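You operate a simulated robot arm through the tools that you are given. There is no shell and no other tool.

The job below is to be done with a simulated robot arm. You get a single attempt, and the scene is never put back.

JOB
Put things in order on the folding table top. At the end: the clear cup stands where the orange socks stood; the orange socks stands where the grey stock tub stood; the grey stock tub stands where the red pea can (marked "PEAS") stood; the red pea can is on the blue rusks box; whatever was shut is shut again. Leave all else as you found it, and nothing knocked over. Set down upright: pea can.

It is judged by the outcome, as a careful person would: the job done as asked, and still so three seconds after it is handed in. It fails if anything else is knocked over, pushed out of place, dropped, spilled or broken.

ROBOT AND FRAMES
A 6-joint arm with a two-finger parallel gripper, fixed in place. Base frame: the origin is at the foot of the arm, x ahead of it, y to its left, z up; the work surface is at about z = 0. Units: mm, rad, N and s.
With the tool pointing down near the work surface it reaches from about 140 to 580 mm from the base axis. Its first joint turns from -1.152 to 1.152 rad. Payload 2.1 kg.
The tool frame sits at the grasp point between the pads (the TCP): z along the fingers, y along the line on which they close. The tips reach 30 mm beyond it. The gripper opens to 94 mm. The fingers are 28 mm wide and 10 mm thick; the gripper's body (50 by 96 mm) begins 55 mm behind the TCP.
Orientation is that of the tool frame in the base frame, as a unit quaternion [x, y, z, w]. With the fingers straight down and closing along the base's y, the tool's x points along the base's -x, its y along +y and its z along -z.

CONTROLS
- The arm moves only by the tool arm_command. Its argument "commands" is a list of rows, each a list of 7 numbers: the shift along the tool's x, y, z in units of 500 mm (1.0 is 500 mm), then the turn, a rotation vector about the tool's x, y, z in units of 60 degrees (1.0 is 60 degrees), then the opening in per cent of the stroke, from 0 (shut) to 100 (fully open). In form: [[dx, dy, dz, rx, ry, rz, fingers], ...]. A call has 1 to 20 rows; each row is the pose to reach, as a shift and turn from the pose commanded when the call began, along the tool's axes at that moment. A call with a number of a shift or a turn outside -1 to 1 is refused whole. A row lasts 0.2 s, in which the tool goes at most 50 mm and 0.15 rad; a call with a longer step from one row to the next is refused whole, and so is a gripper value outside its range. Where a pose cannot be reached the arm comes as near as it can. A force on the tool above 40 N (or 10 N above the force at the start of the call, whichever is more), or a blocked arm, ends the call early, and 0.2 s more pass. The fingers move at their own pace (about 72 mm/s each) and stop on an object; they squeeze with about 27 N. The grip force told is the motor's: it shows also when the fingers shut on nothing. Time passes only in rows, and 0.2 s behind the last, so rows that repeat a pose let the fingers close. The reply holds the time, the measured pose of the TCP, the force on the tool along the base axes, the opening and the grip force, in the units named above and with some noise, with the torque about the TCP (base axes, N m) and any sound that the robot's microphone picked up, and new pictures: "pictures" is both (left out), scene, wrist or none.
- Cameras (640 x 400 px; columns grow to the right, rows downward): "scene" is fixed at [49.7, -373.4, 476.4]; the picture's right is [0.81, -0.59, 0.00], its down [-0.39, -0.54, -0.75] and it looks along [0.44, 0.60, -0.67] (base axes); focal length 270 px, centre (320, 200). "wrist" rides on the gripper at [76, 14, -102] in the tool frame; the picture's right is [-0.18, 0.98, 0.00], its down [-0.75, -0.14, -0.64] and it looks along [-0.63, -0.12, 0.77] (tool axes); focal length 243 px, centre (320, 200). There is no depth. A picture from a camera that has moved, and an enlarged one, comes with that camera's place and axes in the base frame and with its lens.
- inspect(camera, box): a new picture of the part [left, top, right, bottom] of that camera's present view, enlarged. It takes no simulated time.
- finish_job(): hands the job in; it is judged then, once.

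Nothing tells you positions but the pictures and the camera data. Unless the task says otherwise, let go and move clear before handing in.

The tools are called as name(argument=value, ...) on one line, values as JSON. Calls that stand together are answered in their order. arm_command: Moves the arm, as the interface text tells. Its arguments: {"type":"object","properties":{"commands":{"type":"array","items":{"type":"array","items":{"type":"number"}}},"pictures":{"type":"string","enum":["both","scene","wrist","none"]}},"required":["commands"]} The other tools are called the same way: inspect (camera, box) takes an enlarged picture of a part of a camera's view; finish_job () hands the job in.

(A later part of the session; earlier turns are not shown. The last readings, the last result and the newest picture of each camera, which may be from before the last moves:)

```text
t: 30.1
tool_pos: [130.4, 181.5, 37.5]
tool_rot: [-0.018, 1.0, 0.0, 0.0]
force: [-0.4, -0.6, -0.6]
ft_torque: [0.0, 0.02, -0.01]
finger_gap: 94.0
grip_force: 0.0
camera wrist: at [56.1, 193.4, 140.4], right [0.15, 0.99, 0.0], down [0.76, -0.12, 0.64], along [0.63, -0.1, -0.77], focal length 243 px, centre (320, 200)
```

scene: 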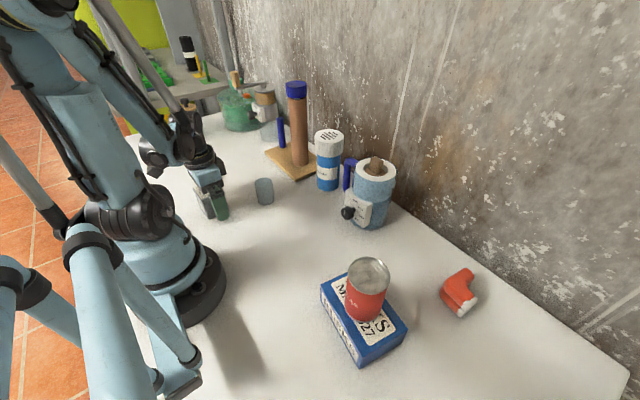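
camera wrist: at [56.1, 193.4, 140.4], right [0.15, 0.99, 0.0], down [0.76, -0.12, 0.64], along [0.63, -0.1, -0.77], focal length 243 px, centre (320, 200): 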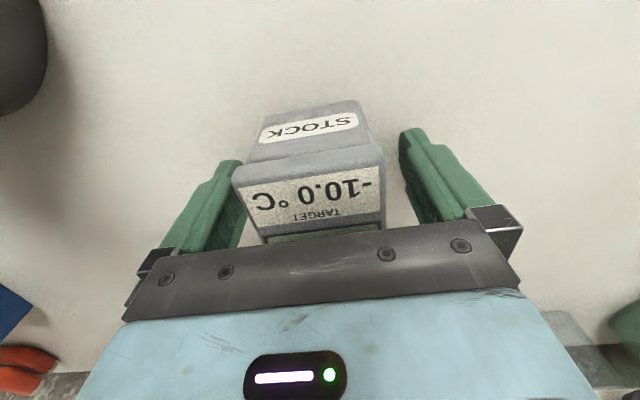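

The tub is standing in its new place. I'll rise up clear and head towards the socks.

arm_command(commands=[[0, 0, -0.02, 0, 0, 0, 100], [0, 0, -0.07, 0, 0, 0, 100], [0, 0, -0.15, 0, 0, 0, 100], [0, 0, -0.24, 0, 0, 0, 100], [0, 0, -0.33, 0, 0, 0, 100], [0, 0, -0.42, 0, 0, 0, 100], [-0.02, -0.035, -0.445, 0, 0, 0.033, 100], [-0.07, -0.11, -0.445, 0, 0, 0.033, 100], [-0.12, -0.19, -0.445, 0, 0, 0.033, 100], [-0.165, -0.27, -0.445, 0, 0, 0.033, 100], [-0.2, -0.335, -0.445, 0, 0, 0.033, 100], [-0.227, -0.372, -0.445, 0, 0, 0.033, 100]])

inspect(camera="scene", box=[170, 130, 290, 230])

```text
t: 32.8
tool_pos: [248.5, -1.2, 260.6]
tool_rot: [0.0, 1.0, 0.0, -0.001]
force: [-0.9, 0.3, 0.2]
ft_torque: [0.01, -0.04, -0.03]
finger_gap: 94.1
grip_force: 0.1
camera wrist: at [175.6, 12.8, 363.2], right [0.18, 0.98, 0.0], down [0.75, -0.14, 0.64], along [0.63, -0.12, -0.77], focal length 243 px, centre (320, 200)
```

scene: 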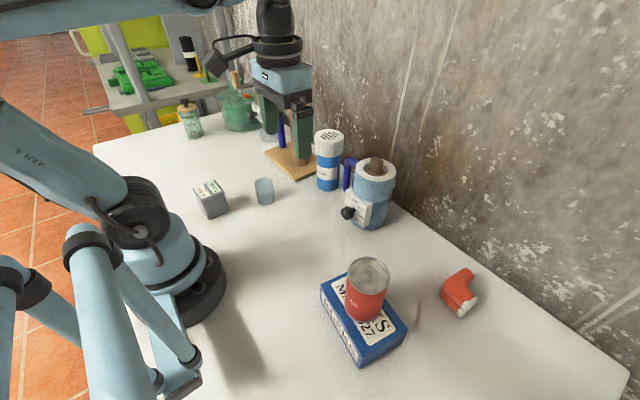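
wrist: 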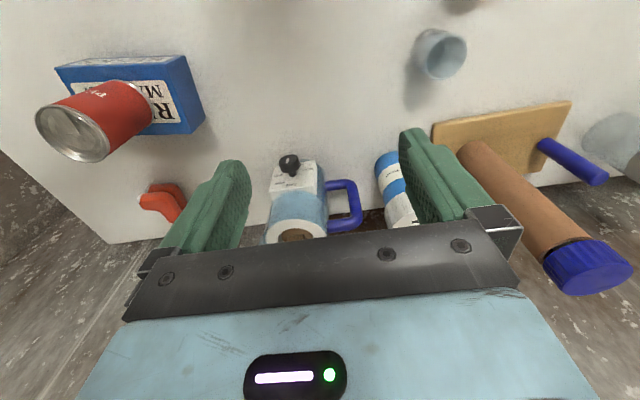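

```text
4.00 times, centred on (230, 180) of scene
camera zoom: at [49.7, -373.4, 476.4], right [0.81, -0.59, 0.0], down [-0.39, -0.54, -0.75], along [0.44, 0.6, -0.67], focal length 1080 px, centre (680, 280)
```

zoom: 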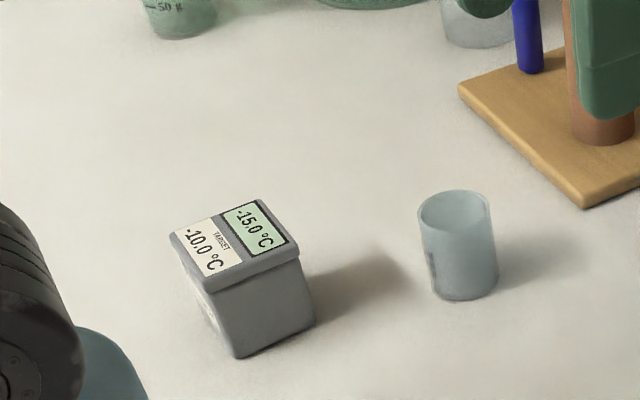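

The tub is upright at the can's old spot. Next I'll hover over the socks for a close look.

arm_command(commands=[[-0.03, -0.05, 0, 0, 0, 0, 100], [-0.07, -0.13, 0.01, 0, 0, 0, 100], [-0.11, -0.21, 0.02, 0, 0, 0, 100], [-0.15, -0.29, 0.03, 0, 0, 0, 100], [-0.19, -0.37, 0.04, 0, 0, 0, 100], [-0.23, -0.45, 0.05, 0, 0, 0, 100], [-0.27, -0.53, 0.06, 0, 0, 0, 100], [-0.31, -0.6, 0.06, 0, 0, 0, 100], [-0.326, -0.628, 0.06, 0, 0, 0, 100], [-0.326, -0.628, 0.06, 0, 0, 0, 100]])

inspect(camera="wrist", box=[240, 30, 400, 170])

```text
t: 35.0
tool_pos: [412.5, -312.9, 230.1]
tool_rot: [0.0, 1.0, 0.0, -0.001]
force: [-0.1, 0.4, 0.0]
ft_torque: [-0.01, 0.01, -0.03]
finger_gap: 94.0
grip_force: 0.1
camera wrist: at [338.6, -299.9, 332.6], right [0.18, 0.98, 0.0], down [0.75, -0.14, 0.64], along [0.63, -0.12, -0.77], focal length 243 px, centre (320, 200)
```

scene: 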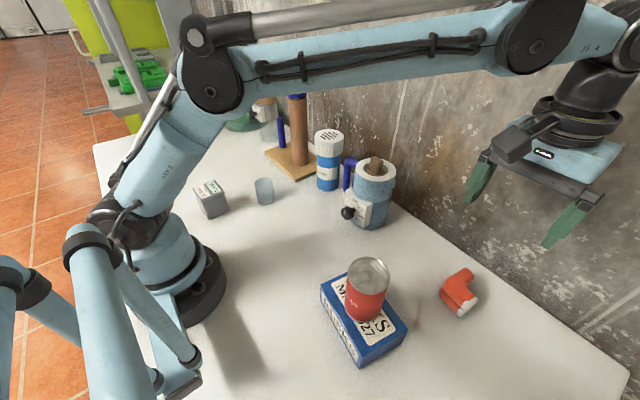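
wrist: 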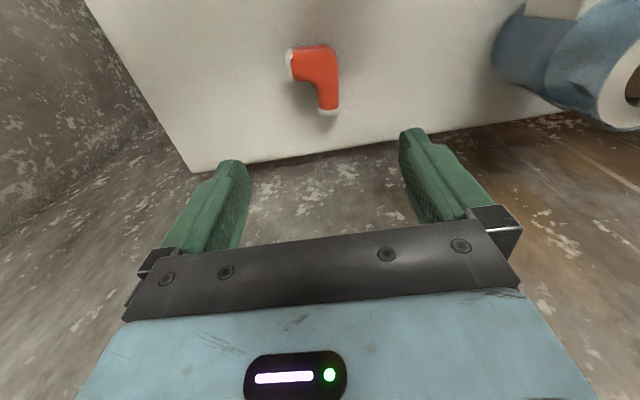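

```text
2.86 times, centred on (320, 100) of wrist
camera zoom: at [338.6, -299.9, 332.6], right [0.18, 0.98, 0.0], down [0.75, -0.14, 0.64], along [0.63, -0.12, -0.77], focal length 693 px, centre (320, 486)
```

zoom: 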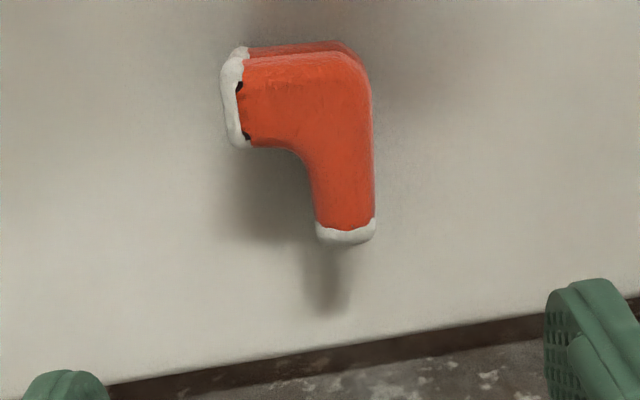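

The socks are an L shape, about 40 mm tall, with the foot leg running towards the wall near (428,-306). I'll lower the gripper to close across that foot leg.

arm_command(commands=[[-0.031, 0.014, 0.03, 0, 0, 0.055, 100], [-0.031, 0.014, 0.1, 0, 0, 0.055, 100], [-0.031, 0.014, 0.17, 0, 0, 0.055, 100], [-0.031, 0.014, 0.24, 0, 0, 0.055, 100], [-0.031, 0.014, 0.3, 0, 0, 0.055, 100], [-0.031, 0.014, 0.34, 0, 0, 0.055, 100], [-0.031, 0.014, 0.36, 0, 0, 0.055, 100], [-0.031, 0.014, 0.36, 0, 0, 0.055, 100]])

inspect(camera="wrist", box=[200, 80, 460, 260])

inspect(camera="scene", box=[330, 190, 530, 350])

```text
t: 36.8
tool_pos: [428.9, -307.2, 50.2]
tool_rot: [0.028, 1.0, 0.0, -0.001]
force: [0.5, -0.1, 0.2]
ft_torque: [0.0, 0.04, -0.03]
finger_gap: 94.0
grip_force: 0.0
camera wrist: at [355.2, -288.9, 151.8], right [0.24, 0.97, 0.0], down [0.75, -0.18, 0.64], along [0.62, -0.15, -0.77], focal length 243 px, centre (320, 200)
```

scene: 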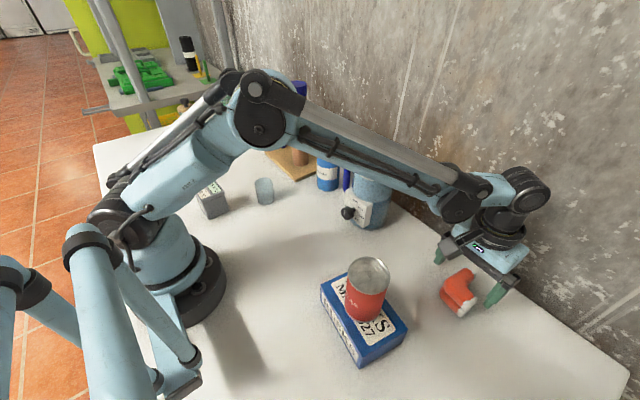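
wrist: 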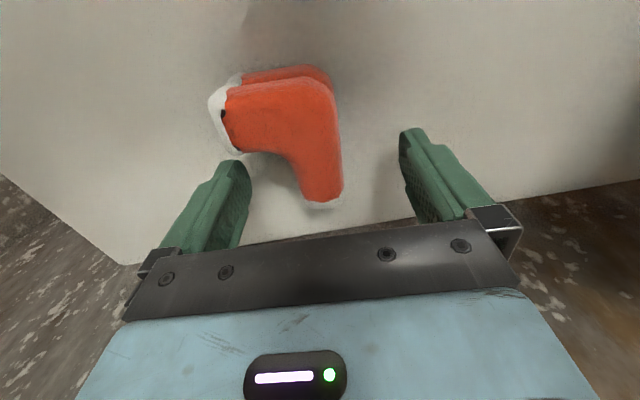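

```text
2.22 times, centred on (330, 170) of wrist
camera zoom: at [355.2, -288.9, 151.8], right [0.24, 0.97, 0.0], down [0.75, -0.18, 0.64], along [0.62, -0.15, -0.77], focal length 539 px, centre (298, 267)
```

zoom: 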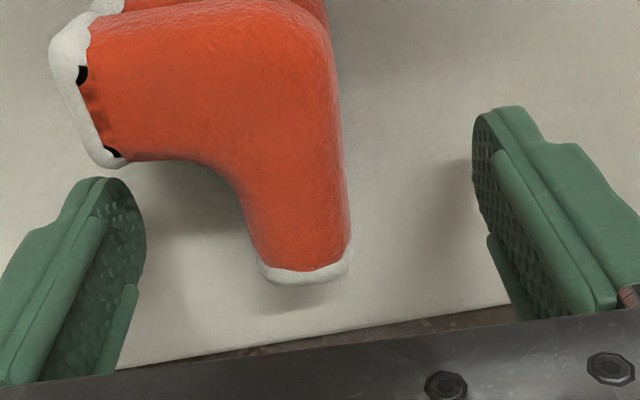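

```text
2.50 times, centred on (430, 270) of scene
camera zoom: at [49.7, -373.4, 476.4], right [0.81, -0.59, 0.0], down [-0.39, -0.54, -0.75], along [0.44, 0.6, -0.67], focal length 675 px, centre (45, 25)
```

zoom: 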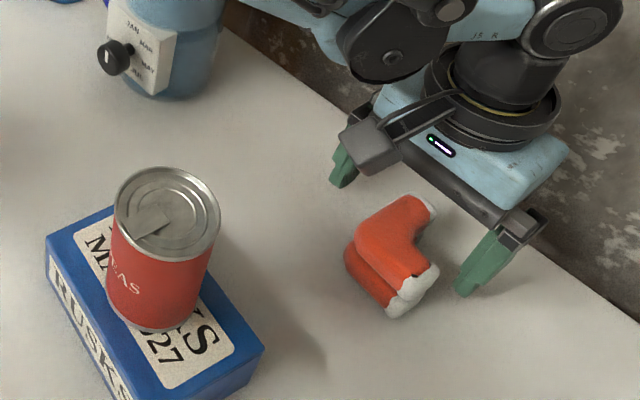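

The foot leg is centred between the fingers. I'll go down the last bit, shift 3 mm towards the toe, and close.

arm_command(commands=[[-0.006, 0, 0.014, 0, 0, 0, 100], [-0.006, 0, 0.026, 0, 0, 0, 100], [-0.006, 0, 0.028, 0, 0, 0, 70], [-0.006, 0, 0.028, 0, 0, 0, 40], [-0.006, 0, 0.028, 0, 0, 0, 0], [-0.006, 0, 0.028, 0, 0, 0, 0], [-0.006, 0, 0.028, 0, 0, 0, 0], [-0.006, 0, 0.028, 0, 0, 0, 0]])

inspect(camera="wrist", box=[200, 60, 460, 240])

```text
t: 38.5
tool_pos: [432.3, -308.1, 35.7]
tool_rot: [0.029, 1.0, 0.0, -0.001]
force: [0.1, 0.4, -0.7]
ft_torque: [0.01, -0.02, 0.01]
finger_gap: 29.5
grip_force: 27.2
camera wrist: at [358.7, -288.9, 138.3], right [0.24, 0.97, 0.0], down [0.75, -0.18, 0.64], along [0.62, -0.15, -0.77], focal length 243 px, centre (320, 200)
```

scene: 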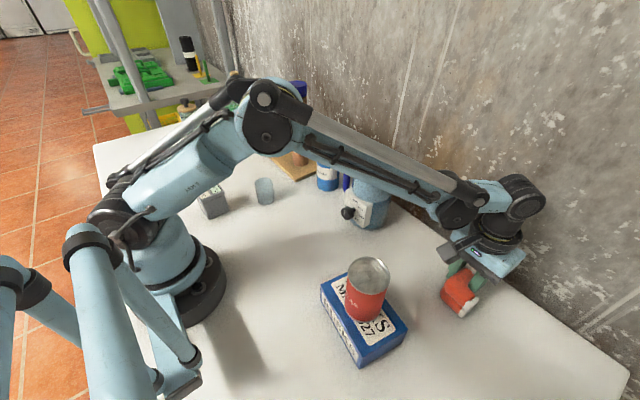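
wrist: 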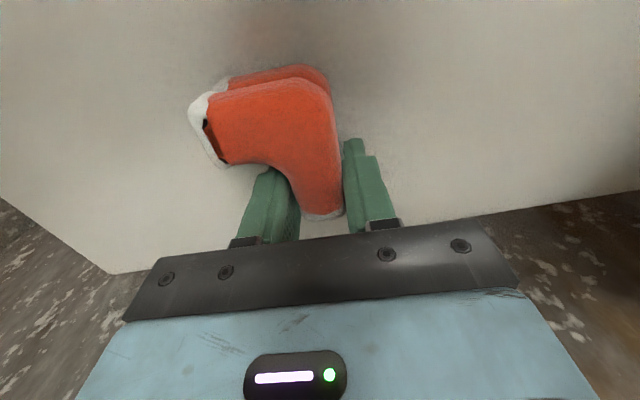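

```text
2.22 times, centred on (330, 150) of wrist
camera zoom: at [358.7, -288.9, 138.3], right [0.24, 0.97, 0.0], down [0.75, -0.18, 0.64], along [0.62, -0.15, -0.77], focal length 539 px, centre (298, 311)
```

zoom: 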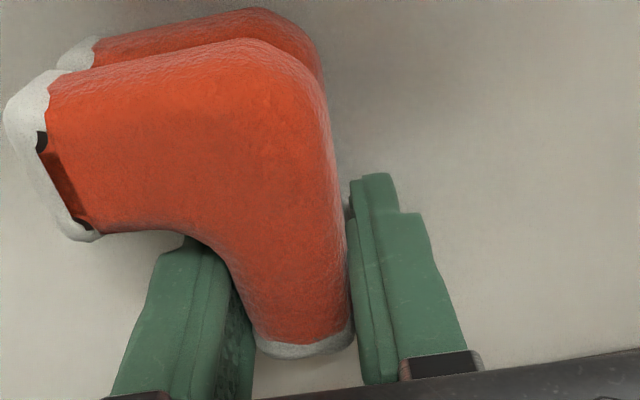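

Gripped at 29.5 mm. I'll lift slowly and check for slip.

arm_command(commands=[[0, 0, -0.003, 0, 0, 0, 0], [0, 0, -0.008, 0, 0, 0, 0], [0, 0, -0.014, 0, 0, 0, 0], [0, 0, -0.02, 0, 0, 0, 0], [0, 0, -0.026, 0, 0, 0, 0], [0, 0, -0.03, 0, 0, 0, 0]], pictures="none")

inspect(camera="wrist", box=[200, 60, 460, 240])

inspect(camera="scene", box=[400, 220, 540, 340])

```text
t: 40.0
tool_pos: [431.8, -307.0, 50.8]
tool_rot: [0.029, 1.0, 0.0, -0.001]
force: [0.6, 0.9, 0.9]
ft_torque: [0.0, -0.02, 0.03]
finger_gap: 29.6
grip_force: 26.8
```

```text
2.22 times, centred on (330, 150) of wrist
camera zoom: at [358.8, -288.9, 153.5], right [0.24, 0.97, 0.0], down [0.75, -0.18, 0.64], along [0.62, -0.15, -0.77], focal length 539 px, centre (298, 311)
```

zoom: 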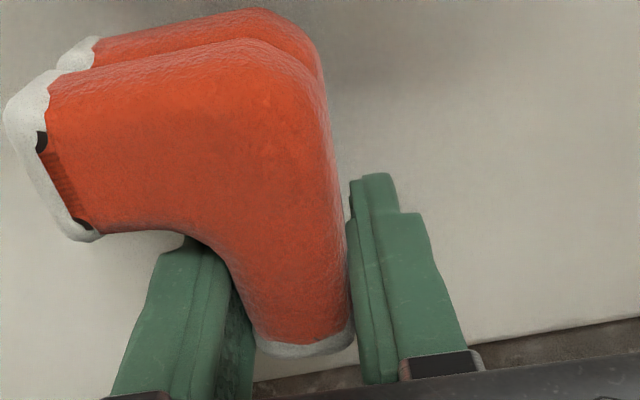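

```text
3.33 times, centred on (470, 280) of scene
camera zoom: at [49.7, -373.4, 476.4], right [0.81, -0.59, 0.0], down [-0.39, -0.54, -0.75], along [0.44, 0.6, -0.67], focal length 900 px, centre (-180, -67)
```

zoom: 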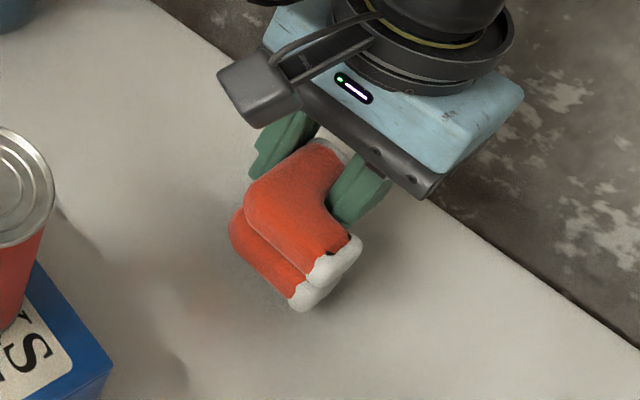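

Both socks came up together with no slip. I'll raise them and carry them in an arc close to the base, clear of the tall items.

arm_command(commands=[[0, 0, -0.02, 0, 0, 0, 0], [0, 0, -0.06, 0, 0, 0, 0], [0, 0, -0.12, 0, 0, 0, 0], [0, 0, -0.19, 0, 0, 0, 0], [0, 0, -0.26, 0, 0, 0, 0], [0, 0, -0.32, 0, 0, 0, 0], [0.005, 0.01, -0.355, 0, 0, 0, 0], [0.025, 0.04, -0.365, 0, 0, 0, 0], [0.06, 0.095, -0.365, 0, 0, 0, 0], [0.11, 0.17, -0.365, 0, 0, 0, 0], [0.158, 0.245, -0.365, 0, 0, 0, 0], [0.192, 0.313, -0.365, 0, 0, 0, 0], [0.226, 0.381, -0.365, 0, 0, 0, 0], [0.26, 0.45, -0.365, 0, 0, 0, 0], [0.294, 0.518, -0.365, 0, 0, 0, 0], [0.308, 0.588, -0.365, 0, 0, 0, 0], [0.318, 0.65, -0.365, 0, 0, 0, 0], [0.326, 0.716, -0.365, 0, 0, 0, 0]])

```text
t: 43.8
tool_pos: [288.6, 59.4, 234.2]
tool_rot: [0.029, 1.0, 0.0, -0.001]
force: [-0.2, -0.3, -0.4]
ft_torque: [0.02, -0.01, 0.02]
finger_gap: 29.8
grip_force: 27.1
camera wrist: at [216.3, 77.9, 336.2], right [0.24, 0.97, 0.0], down [0.74, -0.18, 0.64], along [0.62, -0.15, -0.77], focal length 243 px, centre (320, 200)
```

scene: 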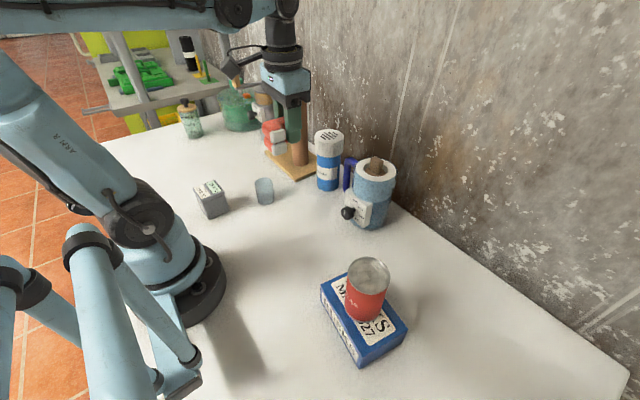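
wrist: 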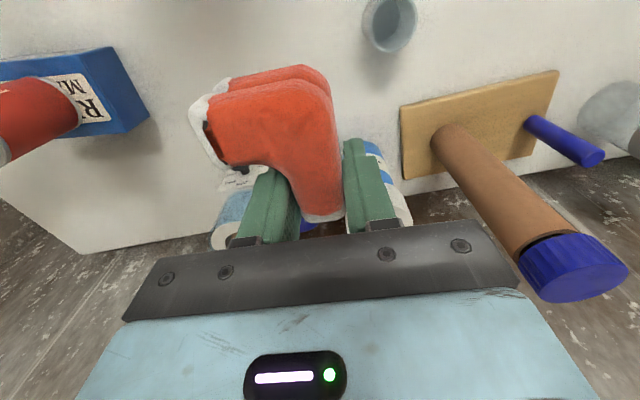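

arm_command(commands=[[0.01, 0.03, 0, 0, 0, 0, 0], [0.03, 0.09, 0, 0, 0, 0, 0], [0.05, 0.16, 0, 0, 0, 0, 0], [0.068, 0.22, 0, 0, 0, 0, 0], [0.083, 0.277, 0, 0, 0, 0, 0], [0.088, 0.35, 0, 0, 0, 0, 0], [0.091, 0.42, 0, 0, 0, 0, 0], [0.094, 0.49, 0, 0, 0, 0, 0], [0.096, 0.55, 0, 0, 0, 0, 0], [0.098, 0.595, 0, 0, 0, 0, 0], [0.098, 0.609, 0, 0, 0, 0, 0], [0.098, 0.609, 0, 0, 0, 0, 0]])

inspect(camera="scene", box=[160, 60, 300, 190])

```text
t: 46.4
tool_pos: [258.0, 367.3, 234.0]
tool_rot: [0.029, 1.0, 0.0, -0.001]
force: [1.4, 0.2, -1.4]
ft_torque: [0.0, -0.02, 0.02]
finger_gap: 29.5
grip_force: 27.0
camera wrist: at [185.3, 384.7, 336.5], right [0.24, 0.97, 0.0], down [0.75, -0.18, 0.64], along [0.62, -0.15, -0.77], focal length 243 px, centre (320, 200)
```

scene: 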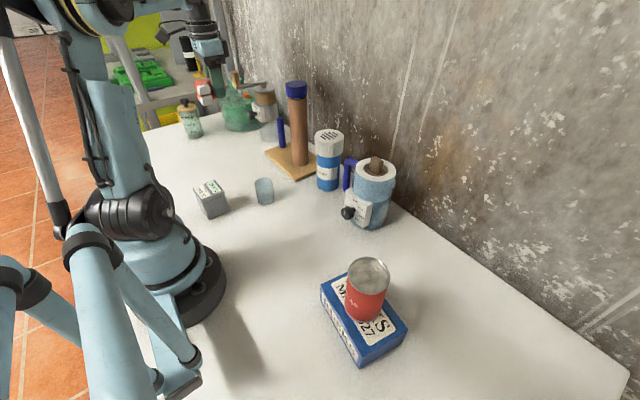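
wrist: 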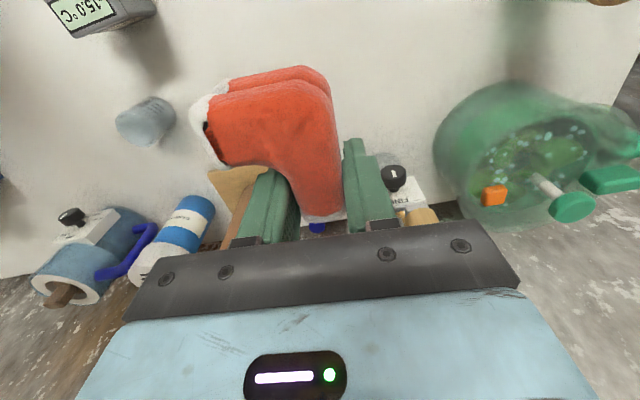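

```text
3.08 times, centred on (230, 125) of scene
camera zoom: at [49.7, -373.4, 476.4], right [0.81, -0.59, 0.0], down [-0.39, -0.54, -0.75], along [0.44, 0.6, -0.67], focal length 831 px, centre (597, 431)
```

zoom: 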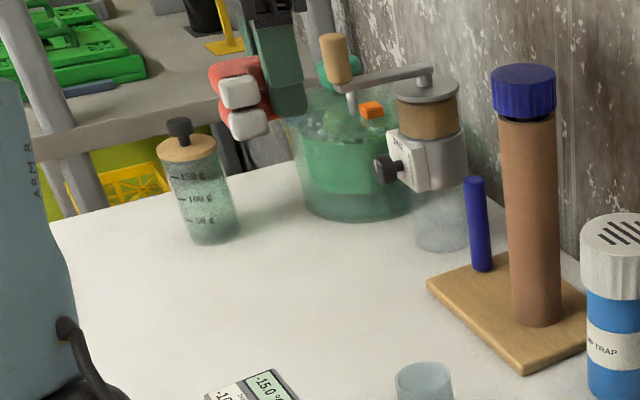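

The socks hang just above the tub's old spot. I'll lower them gently.

arm_command(commands=[[0, 0, 0.02, 0, 0, 0, 0], [0, 0, 0.07, 0, 0, 0, 0], [0, 0, 0.14, 0, 0, 0, 0], [0, 0, 0.21, 0, 0, 0, 0], [0, 0, 0.28, 0, 0, 0, 0], [0, 0, 0.33, 0, 0, 0, 0], [0, 0, 0.36, 0, 0, 0, 0], [0, 0, 0.378, 0, 0, 0, 0], [0, 0, 0.388, 0, 0, 0, 0], [0, 0, 0.393, 0, 0, 0, 0], [0, 0, 0.393, 0, 0, 0, 0]])

inspect(camera="scene", box=[180, 110, 270, 190])

```text
t: 48.8
tool_pos: [258.7, 366.1, 37.3]
tool_rot: [0.029, 1.0, 0.0, 0.0]
force: [-0.1, -0.6, -0.2]
ft_torque: [0.0, -0.01, 0.01]
finger_gap: 29.8
grip_force: 27.1
camera wrist: at [185.3, 384.6, 139.8], right [0.24, 0.97, 0.0], down [0.75, -0.18, 0.64], along [0.62, -0.15, -0.77], focal length 243 px, centre (320, 200)
```

scene: 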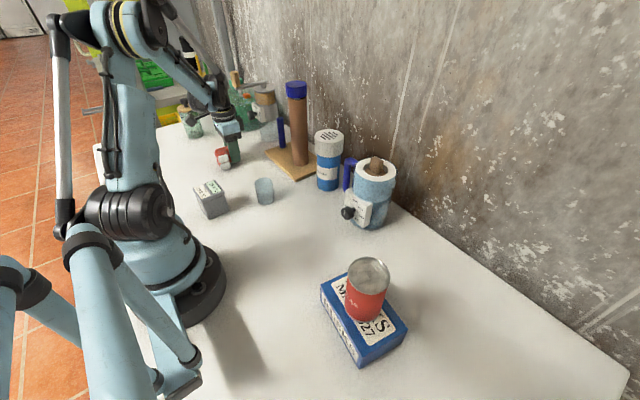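
wrist: 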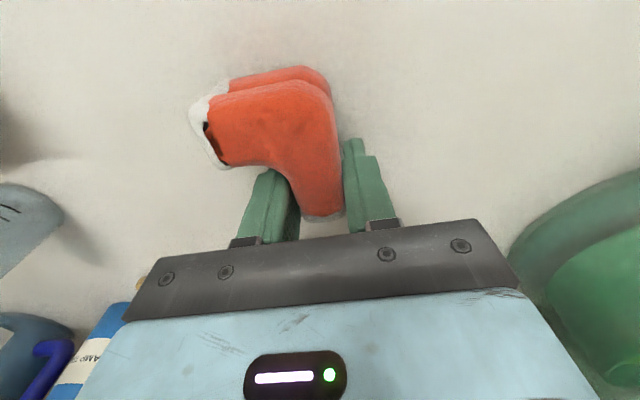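

```text
5.00 times, centred on (225, 150) of scene
camera zoom: at [49.7, -373.4, 476.4], right [0.81, -0.59, 0.0], down [-0.39, -0.54, -0.75], along [0.44, 0.6, -0.67], focal length 1350 px, centre (795, 450)
```

zoom: 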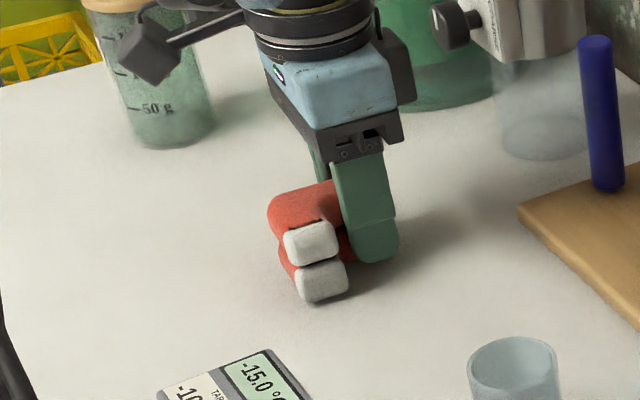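

Nearly down. I'll feel for the table in half-millimetre steps.

arm_command(commands=[[0, 0, 0.001, 0, 0, 0, 0], [0, 0, 0.002, 0, 0, 0, 0]], pictures="none")

```text
t: 49.4
tool_pos: [258.6, 367.5, 36.0]
tool_rot: [0.029, 1.0, 0.0, -0.002]
force: [-0.2, -0.8, -1.1]
ft_torque: [-0.01, -0.04, 0.01]
finger_gap: 29.5
grip_force: 26.7
```

arm_command(commands=[[0, 0, 0.001, 0, 0, 0, 0], [0, 0, 0.002, 0, 0, 0, 0]], pictures="none")

```text
t: 50.0
tool_pos: [258.9, 365.8, 36.0]
tool_rot: [0.028, 1.0, -0.001, -0.001]
force: [1.1, 0.5, 5.1]
ft_torque: [-0.04, 0.11, -0.02]
finger_gap: 29.9
grip_force: 27.0
```

Light contact. I'll release the socks and rise.

arm_command(commands=[[0, 0, 0, 0, 0, 0, 40], [0, 0, 0, 0, 0, 0, 60], [0, 0, 0, 0, 0, 0, 80], [0, 0, 0, 0, 0, 0, 80], [0, 0, -0.02, 0, 0, 0, 80], [0, 0, -0.06, 0, 0, 0, 80], [0, 0, -0.13, 0, 0, 0, 80], [0, 0, -0.2, 0, 0, 0, 80], [0, 0, -0.28, 0, 0, 0, 80], [0, 0, -0.36, 0, 0, 0, 80], [0, 0, -0.4, 0, 0, 0, 100]])

inspect(camera="scene", box=[180, 110, 290, 210])

```text
t: 52.4
tool_pos: [258.2, 367.7, 236.3]
tool_rot: [0.029, 1.0, 0.001, 0.0]
force: [0.2, 0.3, 0.0]
ft_torque: [0.01, -0.01, -0.01]
finger_gap: 94.0
grip_force: 0.1
camera wrist: at [185.6, 384.7, 338.5], right [0.24, 0.97, 0.0], down [0.75, -0.18, 0.64], along [0.62, -0.15, -0.77], focal length 243 px, centre (320, 200)
```

scene: 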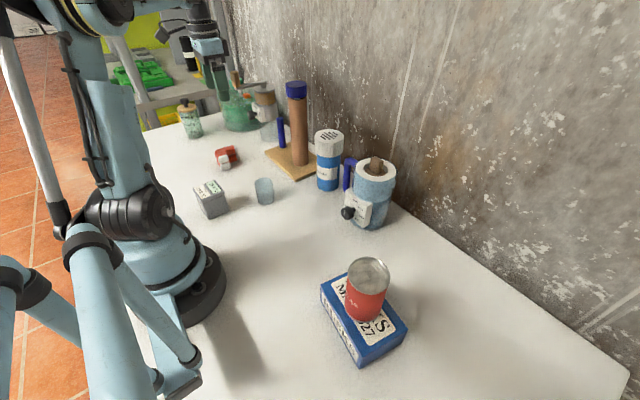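
wrist: 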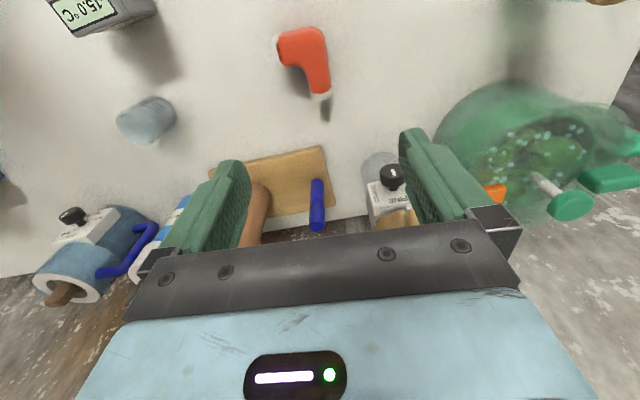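

```text
4.00 times, centred on (235, 160) of scene
camera zoom: at [49.7, -373.4, 476.4], right [0.81, -0.59, 0.0], down [-0.39, -0.54, -0.75], along [0.44, 0.6, -0.67], focal length 1080 px, centre (660, 360)
```

zoom: 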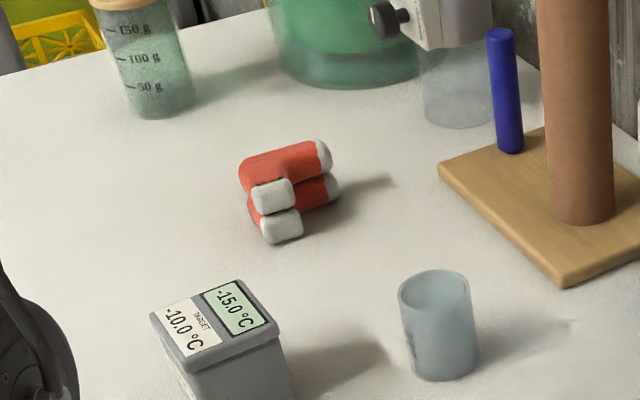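

The socks are set at the tub's old spot. Now I'll hover above the clear cup.

arm_command(commands=[[0, -0.04, 0, 0, 0, -0.02, 100], [0, -0.11, 0, 0, 0, -0.055, 100], [0, -0.19, 0, 0, 0, -0.055, 100], [0, -0.27, 0, 0, 0, -0.055, 100], [0.001, -0.35, 0, 0, 0, -0.055, 100], [0.001, -0.42, 0, 0, 0, -0.055, 100], [0.001, -0.463, 0, 0, 0, -0.055, 100], [0.001, -0.463, 0, 0, 0, -0.055, 100]])

inspect(camera="wrist", box=[250, 30, 390, 150])

inspect(camera="scene", box=[240, 165, 290, 215])

```text
t: 54.1
tool_pos: [244.1, 134.7, 234.6]
tool_rot: [0.0, 1.0, 0.0, -0.001]
force: [0.1, 0.5, -0.1]
ft_torque: [-0.03, 0.0, 0.0]
finger_gap: 93.9
grip_force: 0.1
camera wrist: at [170.0, 148.6, 337.2], right [0.18, 0.98, 0.0], down [0.75, -0.14, 0.64], along [0.63, -0.12, -0.77], focal length 243 px, centre (320, 200)
```

scene: 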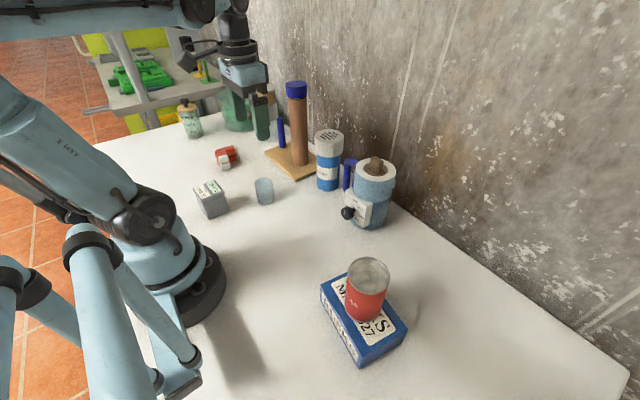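
wrist: 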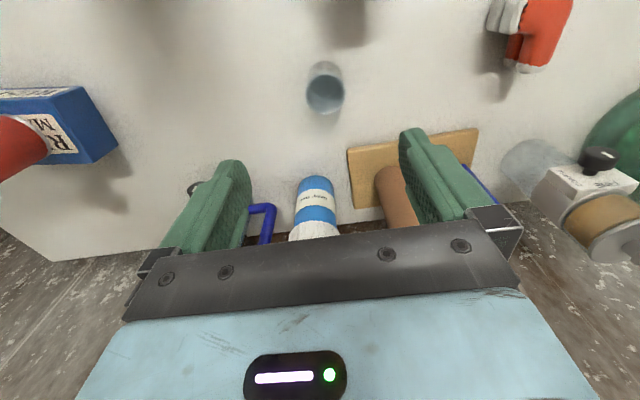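

```text
3.33 times, centred on (320, 90) of wrist
camera zoom: at [170.0, 148.6, 337.2], right [0.18, 0.98, 0.0], down [0.75, -0.14, 0.64], along [0.63, -0.12, -0.77], focal length 809 px, centre (320, 567)
```

zoom: 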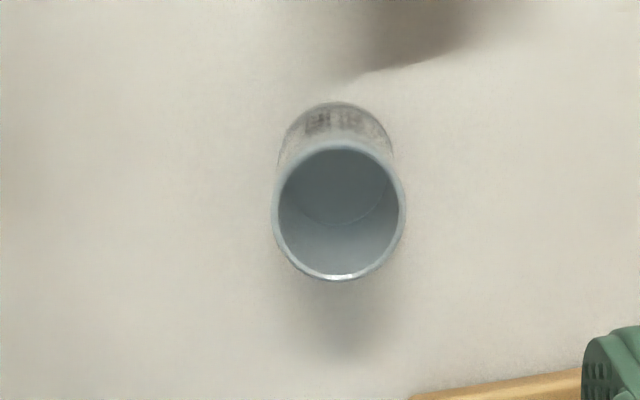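

```text
8.00 times, centred on (265, 190) of scene
camera zoom: at [49.7, -373.4, 476.4], right [0.81, -0.59, 0.0], down [-0.39, -0.54, -0.75], along [0.44, 0.6, -0.67], focal length 2160 px, centre (760, 280)
```

zoom: 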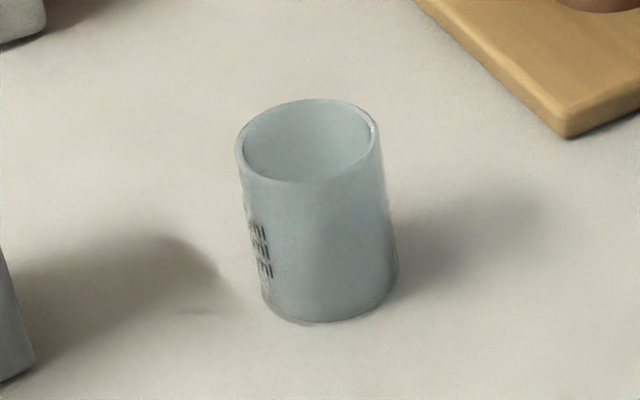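

The cup is centred near (248.5,139), about 44 mm across and 58 mm tall, and may hold liquid. I'll lower the open gripper around it and close gently.

arm_command(commands=[[-0.009, 0.008, 0.03, 0, 0, 0, 100], [-0.009, 0.008, 0.1, 0, 0, 0, 100], [-0.009, 0.008, 0.18, 0, 0, 0, 100], [-0.009, 0.008, 0.25, 0, 0, 0, 100], [-0.009, 0.008, 0.31, 0, 0, 0, 100], [-0.009, 0.008, 0.355, 0, 0, 0, 100], [-0.009, 0.008, 0.385, 0, 0, 0, 100], [-0.009, 0.008, 0.399, 0, 0, 0, 100], [-0.009, 0.008, 0.399, 0, 0, 0, 100]])

inspect(camera="wrist", box=[200, 80, 460, 260])

```text
t: 56.1
tool_pos: [249.2, 140.9, 37.2]
tool_rot: [0.0, 1.0, 0.0, -0.002]
force: [0.0, 0.6, 0.2]
ft_torque: [-0.03, -0.01, -0.02]
finger_gap: 94.1
grip_force: 0.0
camera wrist: at [174.5, 153.8, 138.4], right [0.18, 0.98, 0.0], down [0.75, -0.14, 0.64], along [0.63, -0.12, -0.77], focal length 243 px, centre (320, 200)
```

scene: 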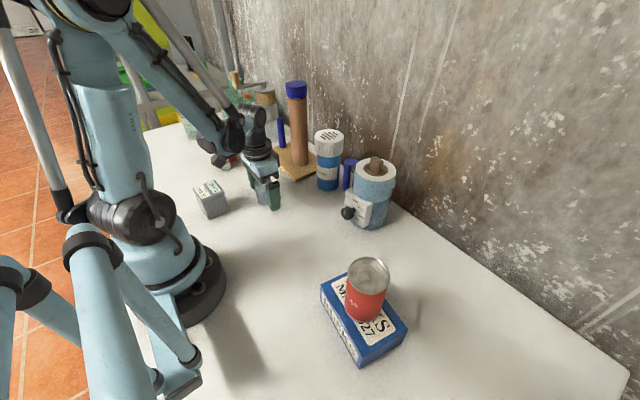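
wrist: 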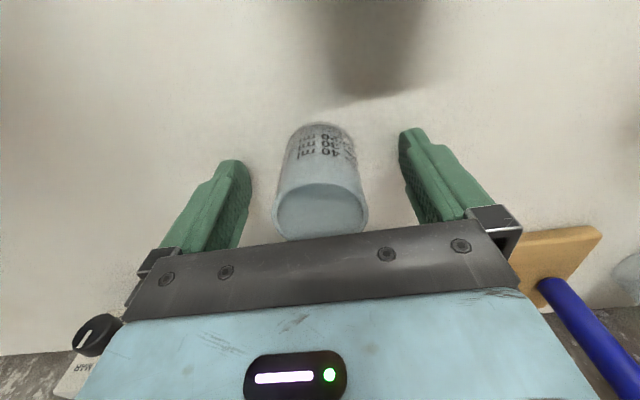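

```text
2.22 times, centred on (330, 170) of wrist
camera zoom: at [174.5, 153.8, 138.4], right [0.18, 0.98, 0.0], down [0.75, -0.14, 0.64], along [0.63, -0.12, -0.77], focal length 539 px, centre (298, 267)
```

zoom: 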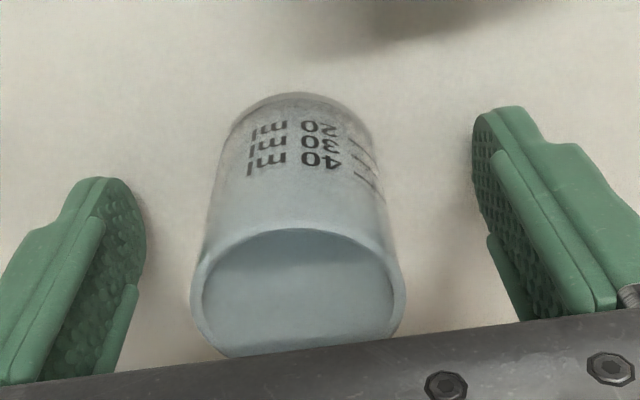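

The cup is centred between the fingers, so I'll close in small steps.

arm_command(commands=[[0, 0, 0, 0, 0, 0, 80], [0, 0, 0, 0, 0, 0, 65], [0, 0, 0, 0, 0, 0, 55], [0, 0, 0, 0, 0, 0, 51], [0, 0, 0, 0, 0, 0, 48], [0, 0, 0, 0, 0, 0, 45], [0, 0, 0, 0, 0, 0, 40], [0, 0, 0, 0, 0, 0, 0], [0, 0, 0, 0, 0, 0, 0]], pictures="none")

inspect(camera="wrist", box=[200, 80, 460, 260])

```text
t: 58.1
tool_pos: [249.1, 139.4, 35.4]
tool_rot: [0.0, 1.0, 0.001, -0.001]
force: [-0.1, -0.3, -1.0]
ft_torque: [0.0, 0.02, 0.02]
finger_gap: 42.4
grip_force: 27.0
```

```text
2.22 times, centred on (330, 170) of wrist
camera zoom: at [174.6, 153.8, 138.6], right [0.18, 0.98, 0.0], down [0.75, -0.14, 0.64], along [0.63, -0.12, -0.77], focal length 539 px, centre (298, 267)
```

zoom: 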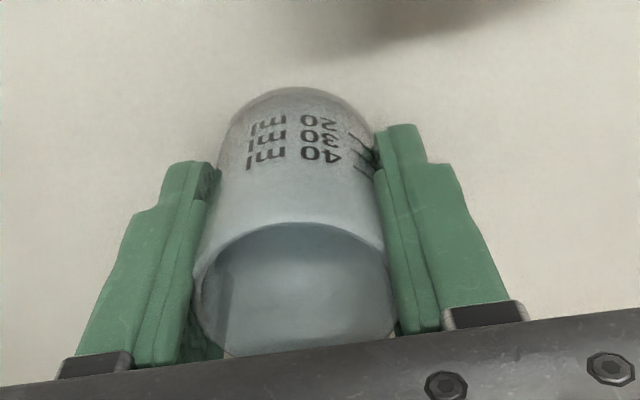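

Gripped at 42.4 mm. I'll lift slowly and check.

arm_command(commands=[[0, 0, -0.002, 0, 0, 0, 0], [0, 0, -0.006, 0, 0, 0, 0], [0, 0, -0.011, 0, 0, 0, 0], [0, 0, -0.016, 0, 0, 0, 0], [0, 0, -0.021, 0, 0, 0, 0], [0, 0, -0.026, 0, 0, 0, 0], [0, 0, -0.03, 0, 0, 0, 0]], pictures="none")

inspect(camera="wrist", box=[200, 80, 460, 260])

inspect(camera="scene", box=[210, 130, 320, 230])

```text
t: 59.8
tool_pos: [249.4, 139.6, 51.1]
tool_rot: [0.0, 1.0, 0.0, 0.0]
force: [-0.2, 0.6, -0.6]
ft_torque: [0.01, -0.01, 0.0]
finger_gap: 42.4
grip_force: 26.2
```

```text
2.22 times, centred on (330, 170) of wrist
camera zoom: at [175.0, 153.5, 153.3], right [0.18, 0.98, 0.0], down [0.75, -0.14, 0.64], along [0.63, -0.12, -0.77], focal length 539 px, centre (298, 267)
```

zoom: 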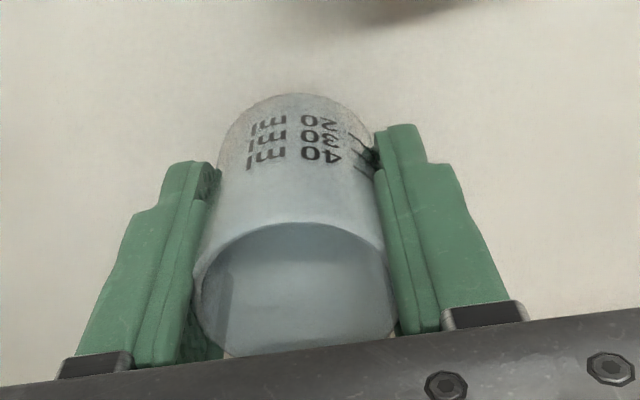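

```text
4.00 times, centred on (265, 180) of scene
camera zoom: at [49.7, -373.4, 476.4], right [0.81, -0.59, 0.0], down [-0.39, -0.54, -0.75], along [0.44, 0.6, -0.67], focal length 1080 px, centre (540, 280)
```

zoom: 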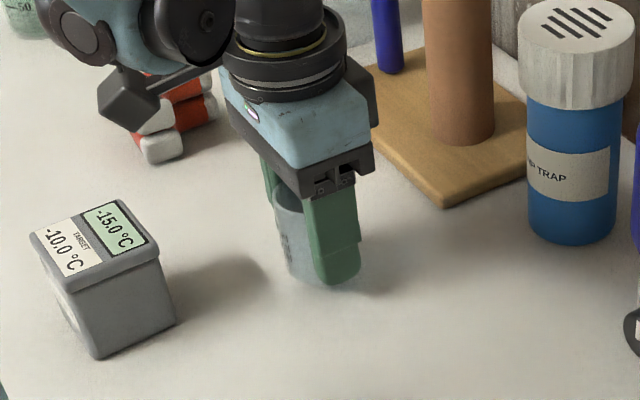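

The cup is held firmly and level. I'll raise it and carry it smoothly towards the socks' old spot.

arm_command(commands=[[0, 0, -0.01, 0, 0, 0, 0], [0, 0, -0.04, 0, 0, 0, 0], [0, 0, -0.09, 0, 0, 0, 0], [0, 0, -0.15, 0, 0, 0, 0], [0, 0, -0.21, 0, 0, 0, 0], [0, 0, -0.27, 0, 0, 0, 0], [0, 0, -0.32, 0, 0, 0, 0], [0, 0, -0.35, 0, 0, 0, 0], [0, 0, -0.36, 0, 0, 0, 0], [-0.006, -0.022, -0.36, 0, 0, 0, 0], [-0.018, -0.065, -0.36, 0, 0, 0, 0], [-0.033, -0.115, -0.36, 0, 0, 0, 0], [-0.048, -0.169, -0.36, 0, 0, 0, 0], [-0.063, -0.223, -0.36, 0, 0, 0, 0], [-0.079, -0.276, -0.36, 0, 0, 0, 0], [-0.092, -0.323, -0.36, 0, 0, 0, 0], [-0.1, -0.35, -0.36, 0, 0, 0, 0], [-0.102, -0.359, -0.36, 0, 0, 0, 0]])

```text
t: 63.5
tool_pos: [299.6, -40.4, 230.9]
tool_rot: [0.0, 1.0, 0.0, -0.001]
force: [0.4, 0.2, -0.8]
ft_torque: [0.0, 0.04, 0.03]
finger_gap: 42.5
grip_force: 27.2
camera wrist: at [226.5, -26.7, 332.9], right [0.18, 0.98, 0.0], down [0.75, -0.14, 0.64], along [0.63, -0.12, -0.77], focal length 243 px, centre (320, 200)
```

scene: 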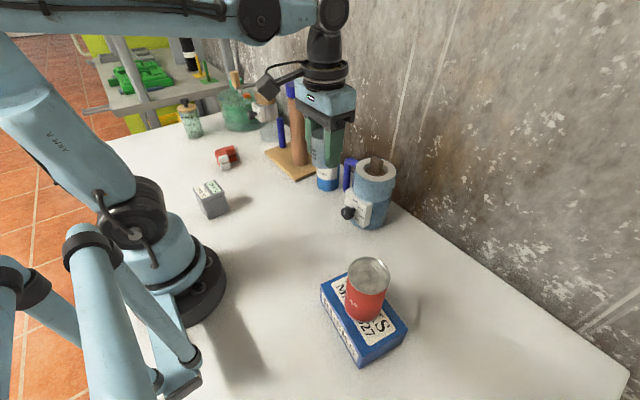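
wrist: 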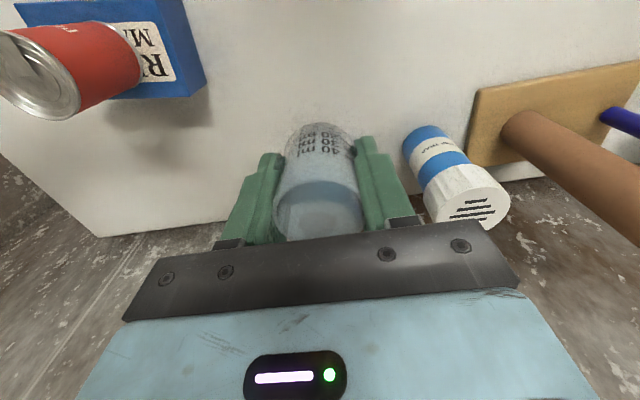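

arm_command(commands=[[-0.004, -0.011, 0, 0, 0, 0, 0], [-0.015, -0.039, 0, 0, 0, 0, 0], [-0.033, -0.083, 0, 0, 0, 0, 0], [-0.052, -0.132, 0, 0, 0, 0, 0], [-0.072, -0.182, 0, 0, 0, 0, 0], [-0.092, -0.231, 0, 0, 0, 0, 0], [-0.111, -0.281, 0, 0, 0, 0, 0], [-0.131, -0.331, 0, 0, 0, 0, 0], [-0.15, -0.38, 0, 0, 0, 0, 0], [-0.17, -0.43, 0, 0, 0, 0, 0], [-0.188, -0.474, 0, 0, 0, 0, 0], [-0.203, -0.512, 0, 0, 0, 0, 0], [-0.214, -0.54, 0, 0, 0, 0, 0], [-0.218, -0.551, 0, 0, 0, 0, 0], [-0.218, -0.551, 0, 0, 0, 0, 0]])

```text
t: 66.8
tool_pos: [409.0, -315.1, 230.3]
tool_rot: [0.0, 1.0, -0.001, -0.001]
force: [-0.2, 0.2, 0.2]
ft_torque: [-0.01, 0.0, 0.02]
finger_gap: 42.3
grip_force: 27.3
camera wrist: at [335.2, -302.0, 333.2], right [0.18, 0.98, 0.0], down [0.75, -0.14, 0.64], along [0.63, -0.12, -0.77], focal length 243 px, centre (320, 200)
```

scene: 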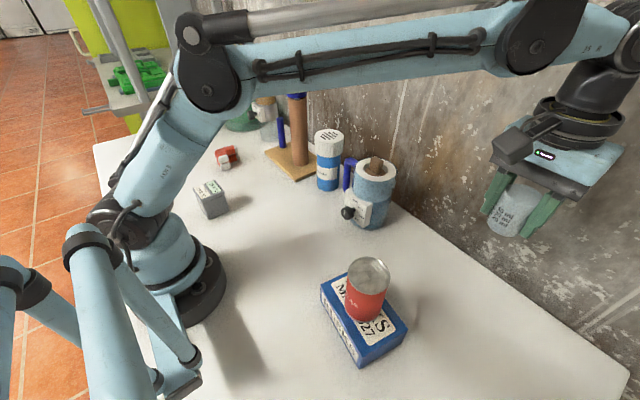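
wrist: 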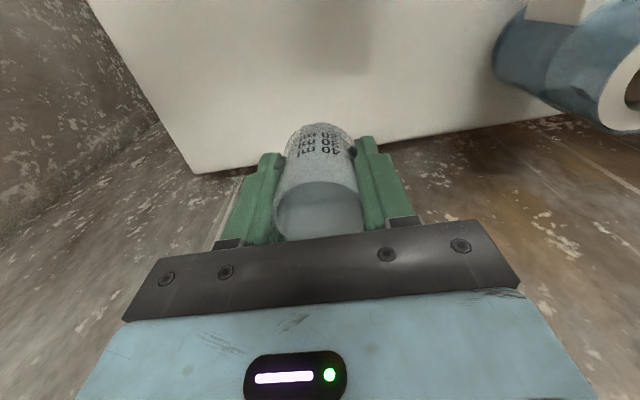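

The cup is above the socks' old spot. I'll lower it the same 195 mm, slowing at the end.

arm_command(commands=[[0, 0, 0.01, 0, 0, 0, 0], [0, 0, 0.04, 0, 0, 0, 0], [0, 0, 0.09, 0, 0, 0, 0], [0, 0, 0.15, 0, 0, 0, 0], [0, 0, 0.21, 0, 0, 0, 0], [0, 0, 0.265, 0, 0, 0, 0], [0, 0, 0.31, 0, 0, 0, 0], [0, 0, 0.342, 0, 0, 0, 0], [0, 0, 0.365, 0, 0, 0, 0], [0, 0, 0.378, 0, 0, 0, 0], [0, 0, 0.385, 0, 0, 0, 0], [0, 0, 0.388, 0, 0, 0, 0], [0, 0, 0.388, 0, 0, 0, 0]])

```text
t: 69.5
tool_pos: [407.5, -314.7, 36.6]
tool_rot: [0.0, 1.0, 0.0, -0.001]
force: [0.3, 0.9, -0.1]
ft_torque: [0.02, 0.0, -0.03]
finger_gap: 42.4
grip_force: 27.1
camera wrist: at [334.7, -301.7, 138.9], right [0.18, 0.98, 0.0], down [0.75, -0.14, 0.64], along [0.63, -0.12, -0.77], focal length 243 px, centre (320, 200)
```

scene: 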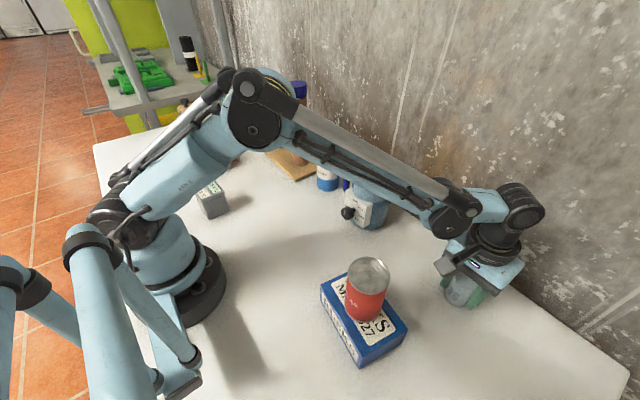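
wrist: 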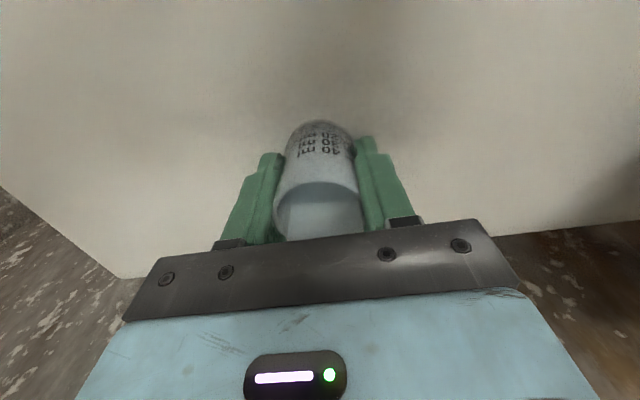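

arm_command(commands=[[0, 0, 0.001, 0, 0, 0, 0], [0, 0, 0.002, 0, 0, 0, 0]], pictures="none")

```text
t: 70.2
tool_pos: [409.5, -314.1, 36.4]
tool_rot: [0.0, 1.0, 0.0, 0.0]
force: [1.3, -1.1, 13.3]
ft_torque: [-0.02, -0.1, 0.0]
finger_gap: 42.4
grip_force: 26.8
```

The cup has touched down with 13 N. I'll ease off a hair and open the fingers.

arm_command(commands=[[0, 0, -0.001, 0, 0, 0, 0], [0, 0, -0.001, 0, 0, 0, 50], [0, 0, -0.001, 0, 0, 0, 60], [0, 0, -0.001, 0, 0, 0, 80], [0, 0, -0.001, 0, 0, 0, 100], [0, 0, -0.001, 0, 0, 0, 100]])

inspect(camera="wrist", box=[200, 80, 460, 260])

```text
t: 71.5
tool_pos: [408.3, -315.4, 35.6]
tool_rot: [0.0, 1.0, 0.0, -0.002]
force: [-0.6, -0.4, -0.4]
ft_torque: [0.0, -0.01, -0.01]
finger_gap: 93.9
grip_force: 0.1
camera wrist: at [334.8, -301.5, 138.3], right [0.18, 0.98, 0.0], down [0.75, -0.14, 0.64], along [0.63, -0.12, -0.77], focal length 243 px, centre (320, 200)
```

scene: 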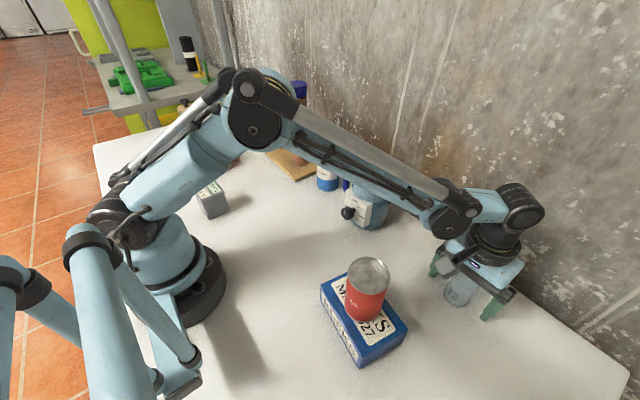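
wrist: 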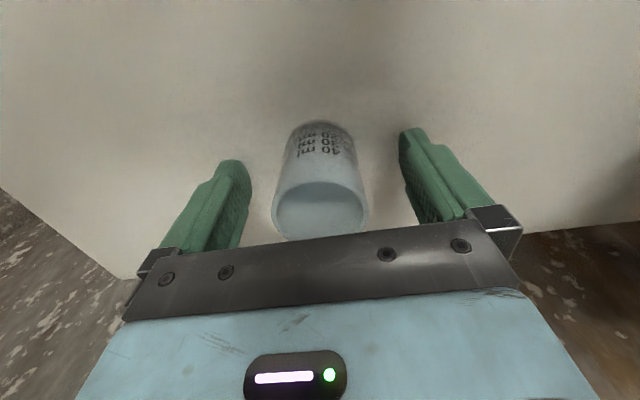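

```text
2.22 times, centred on (330, 170) of wrist
camera zoom: at [334.8, -301.5, 138.3], right [0.18, 0.98, 0.0], down [0.75, -0.14, 0.64], along [0.63, -0.12, -0.77], focal length 539 px, centre (298, 267)
```

zoom: 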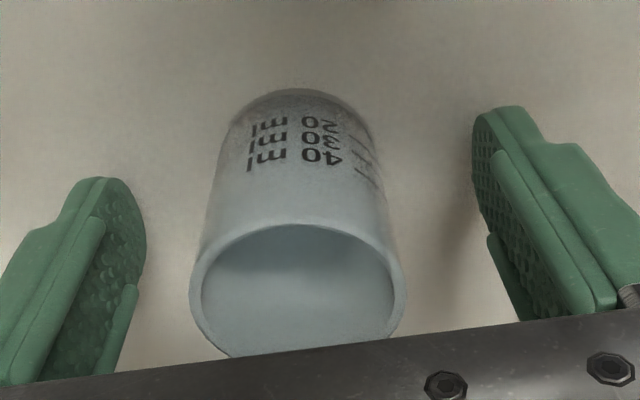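

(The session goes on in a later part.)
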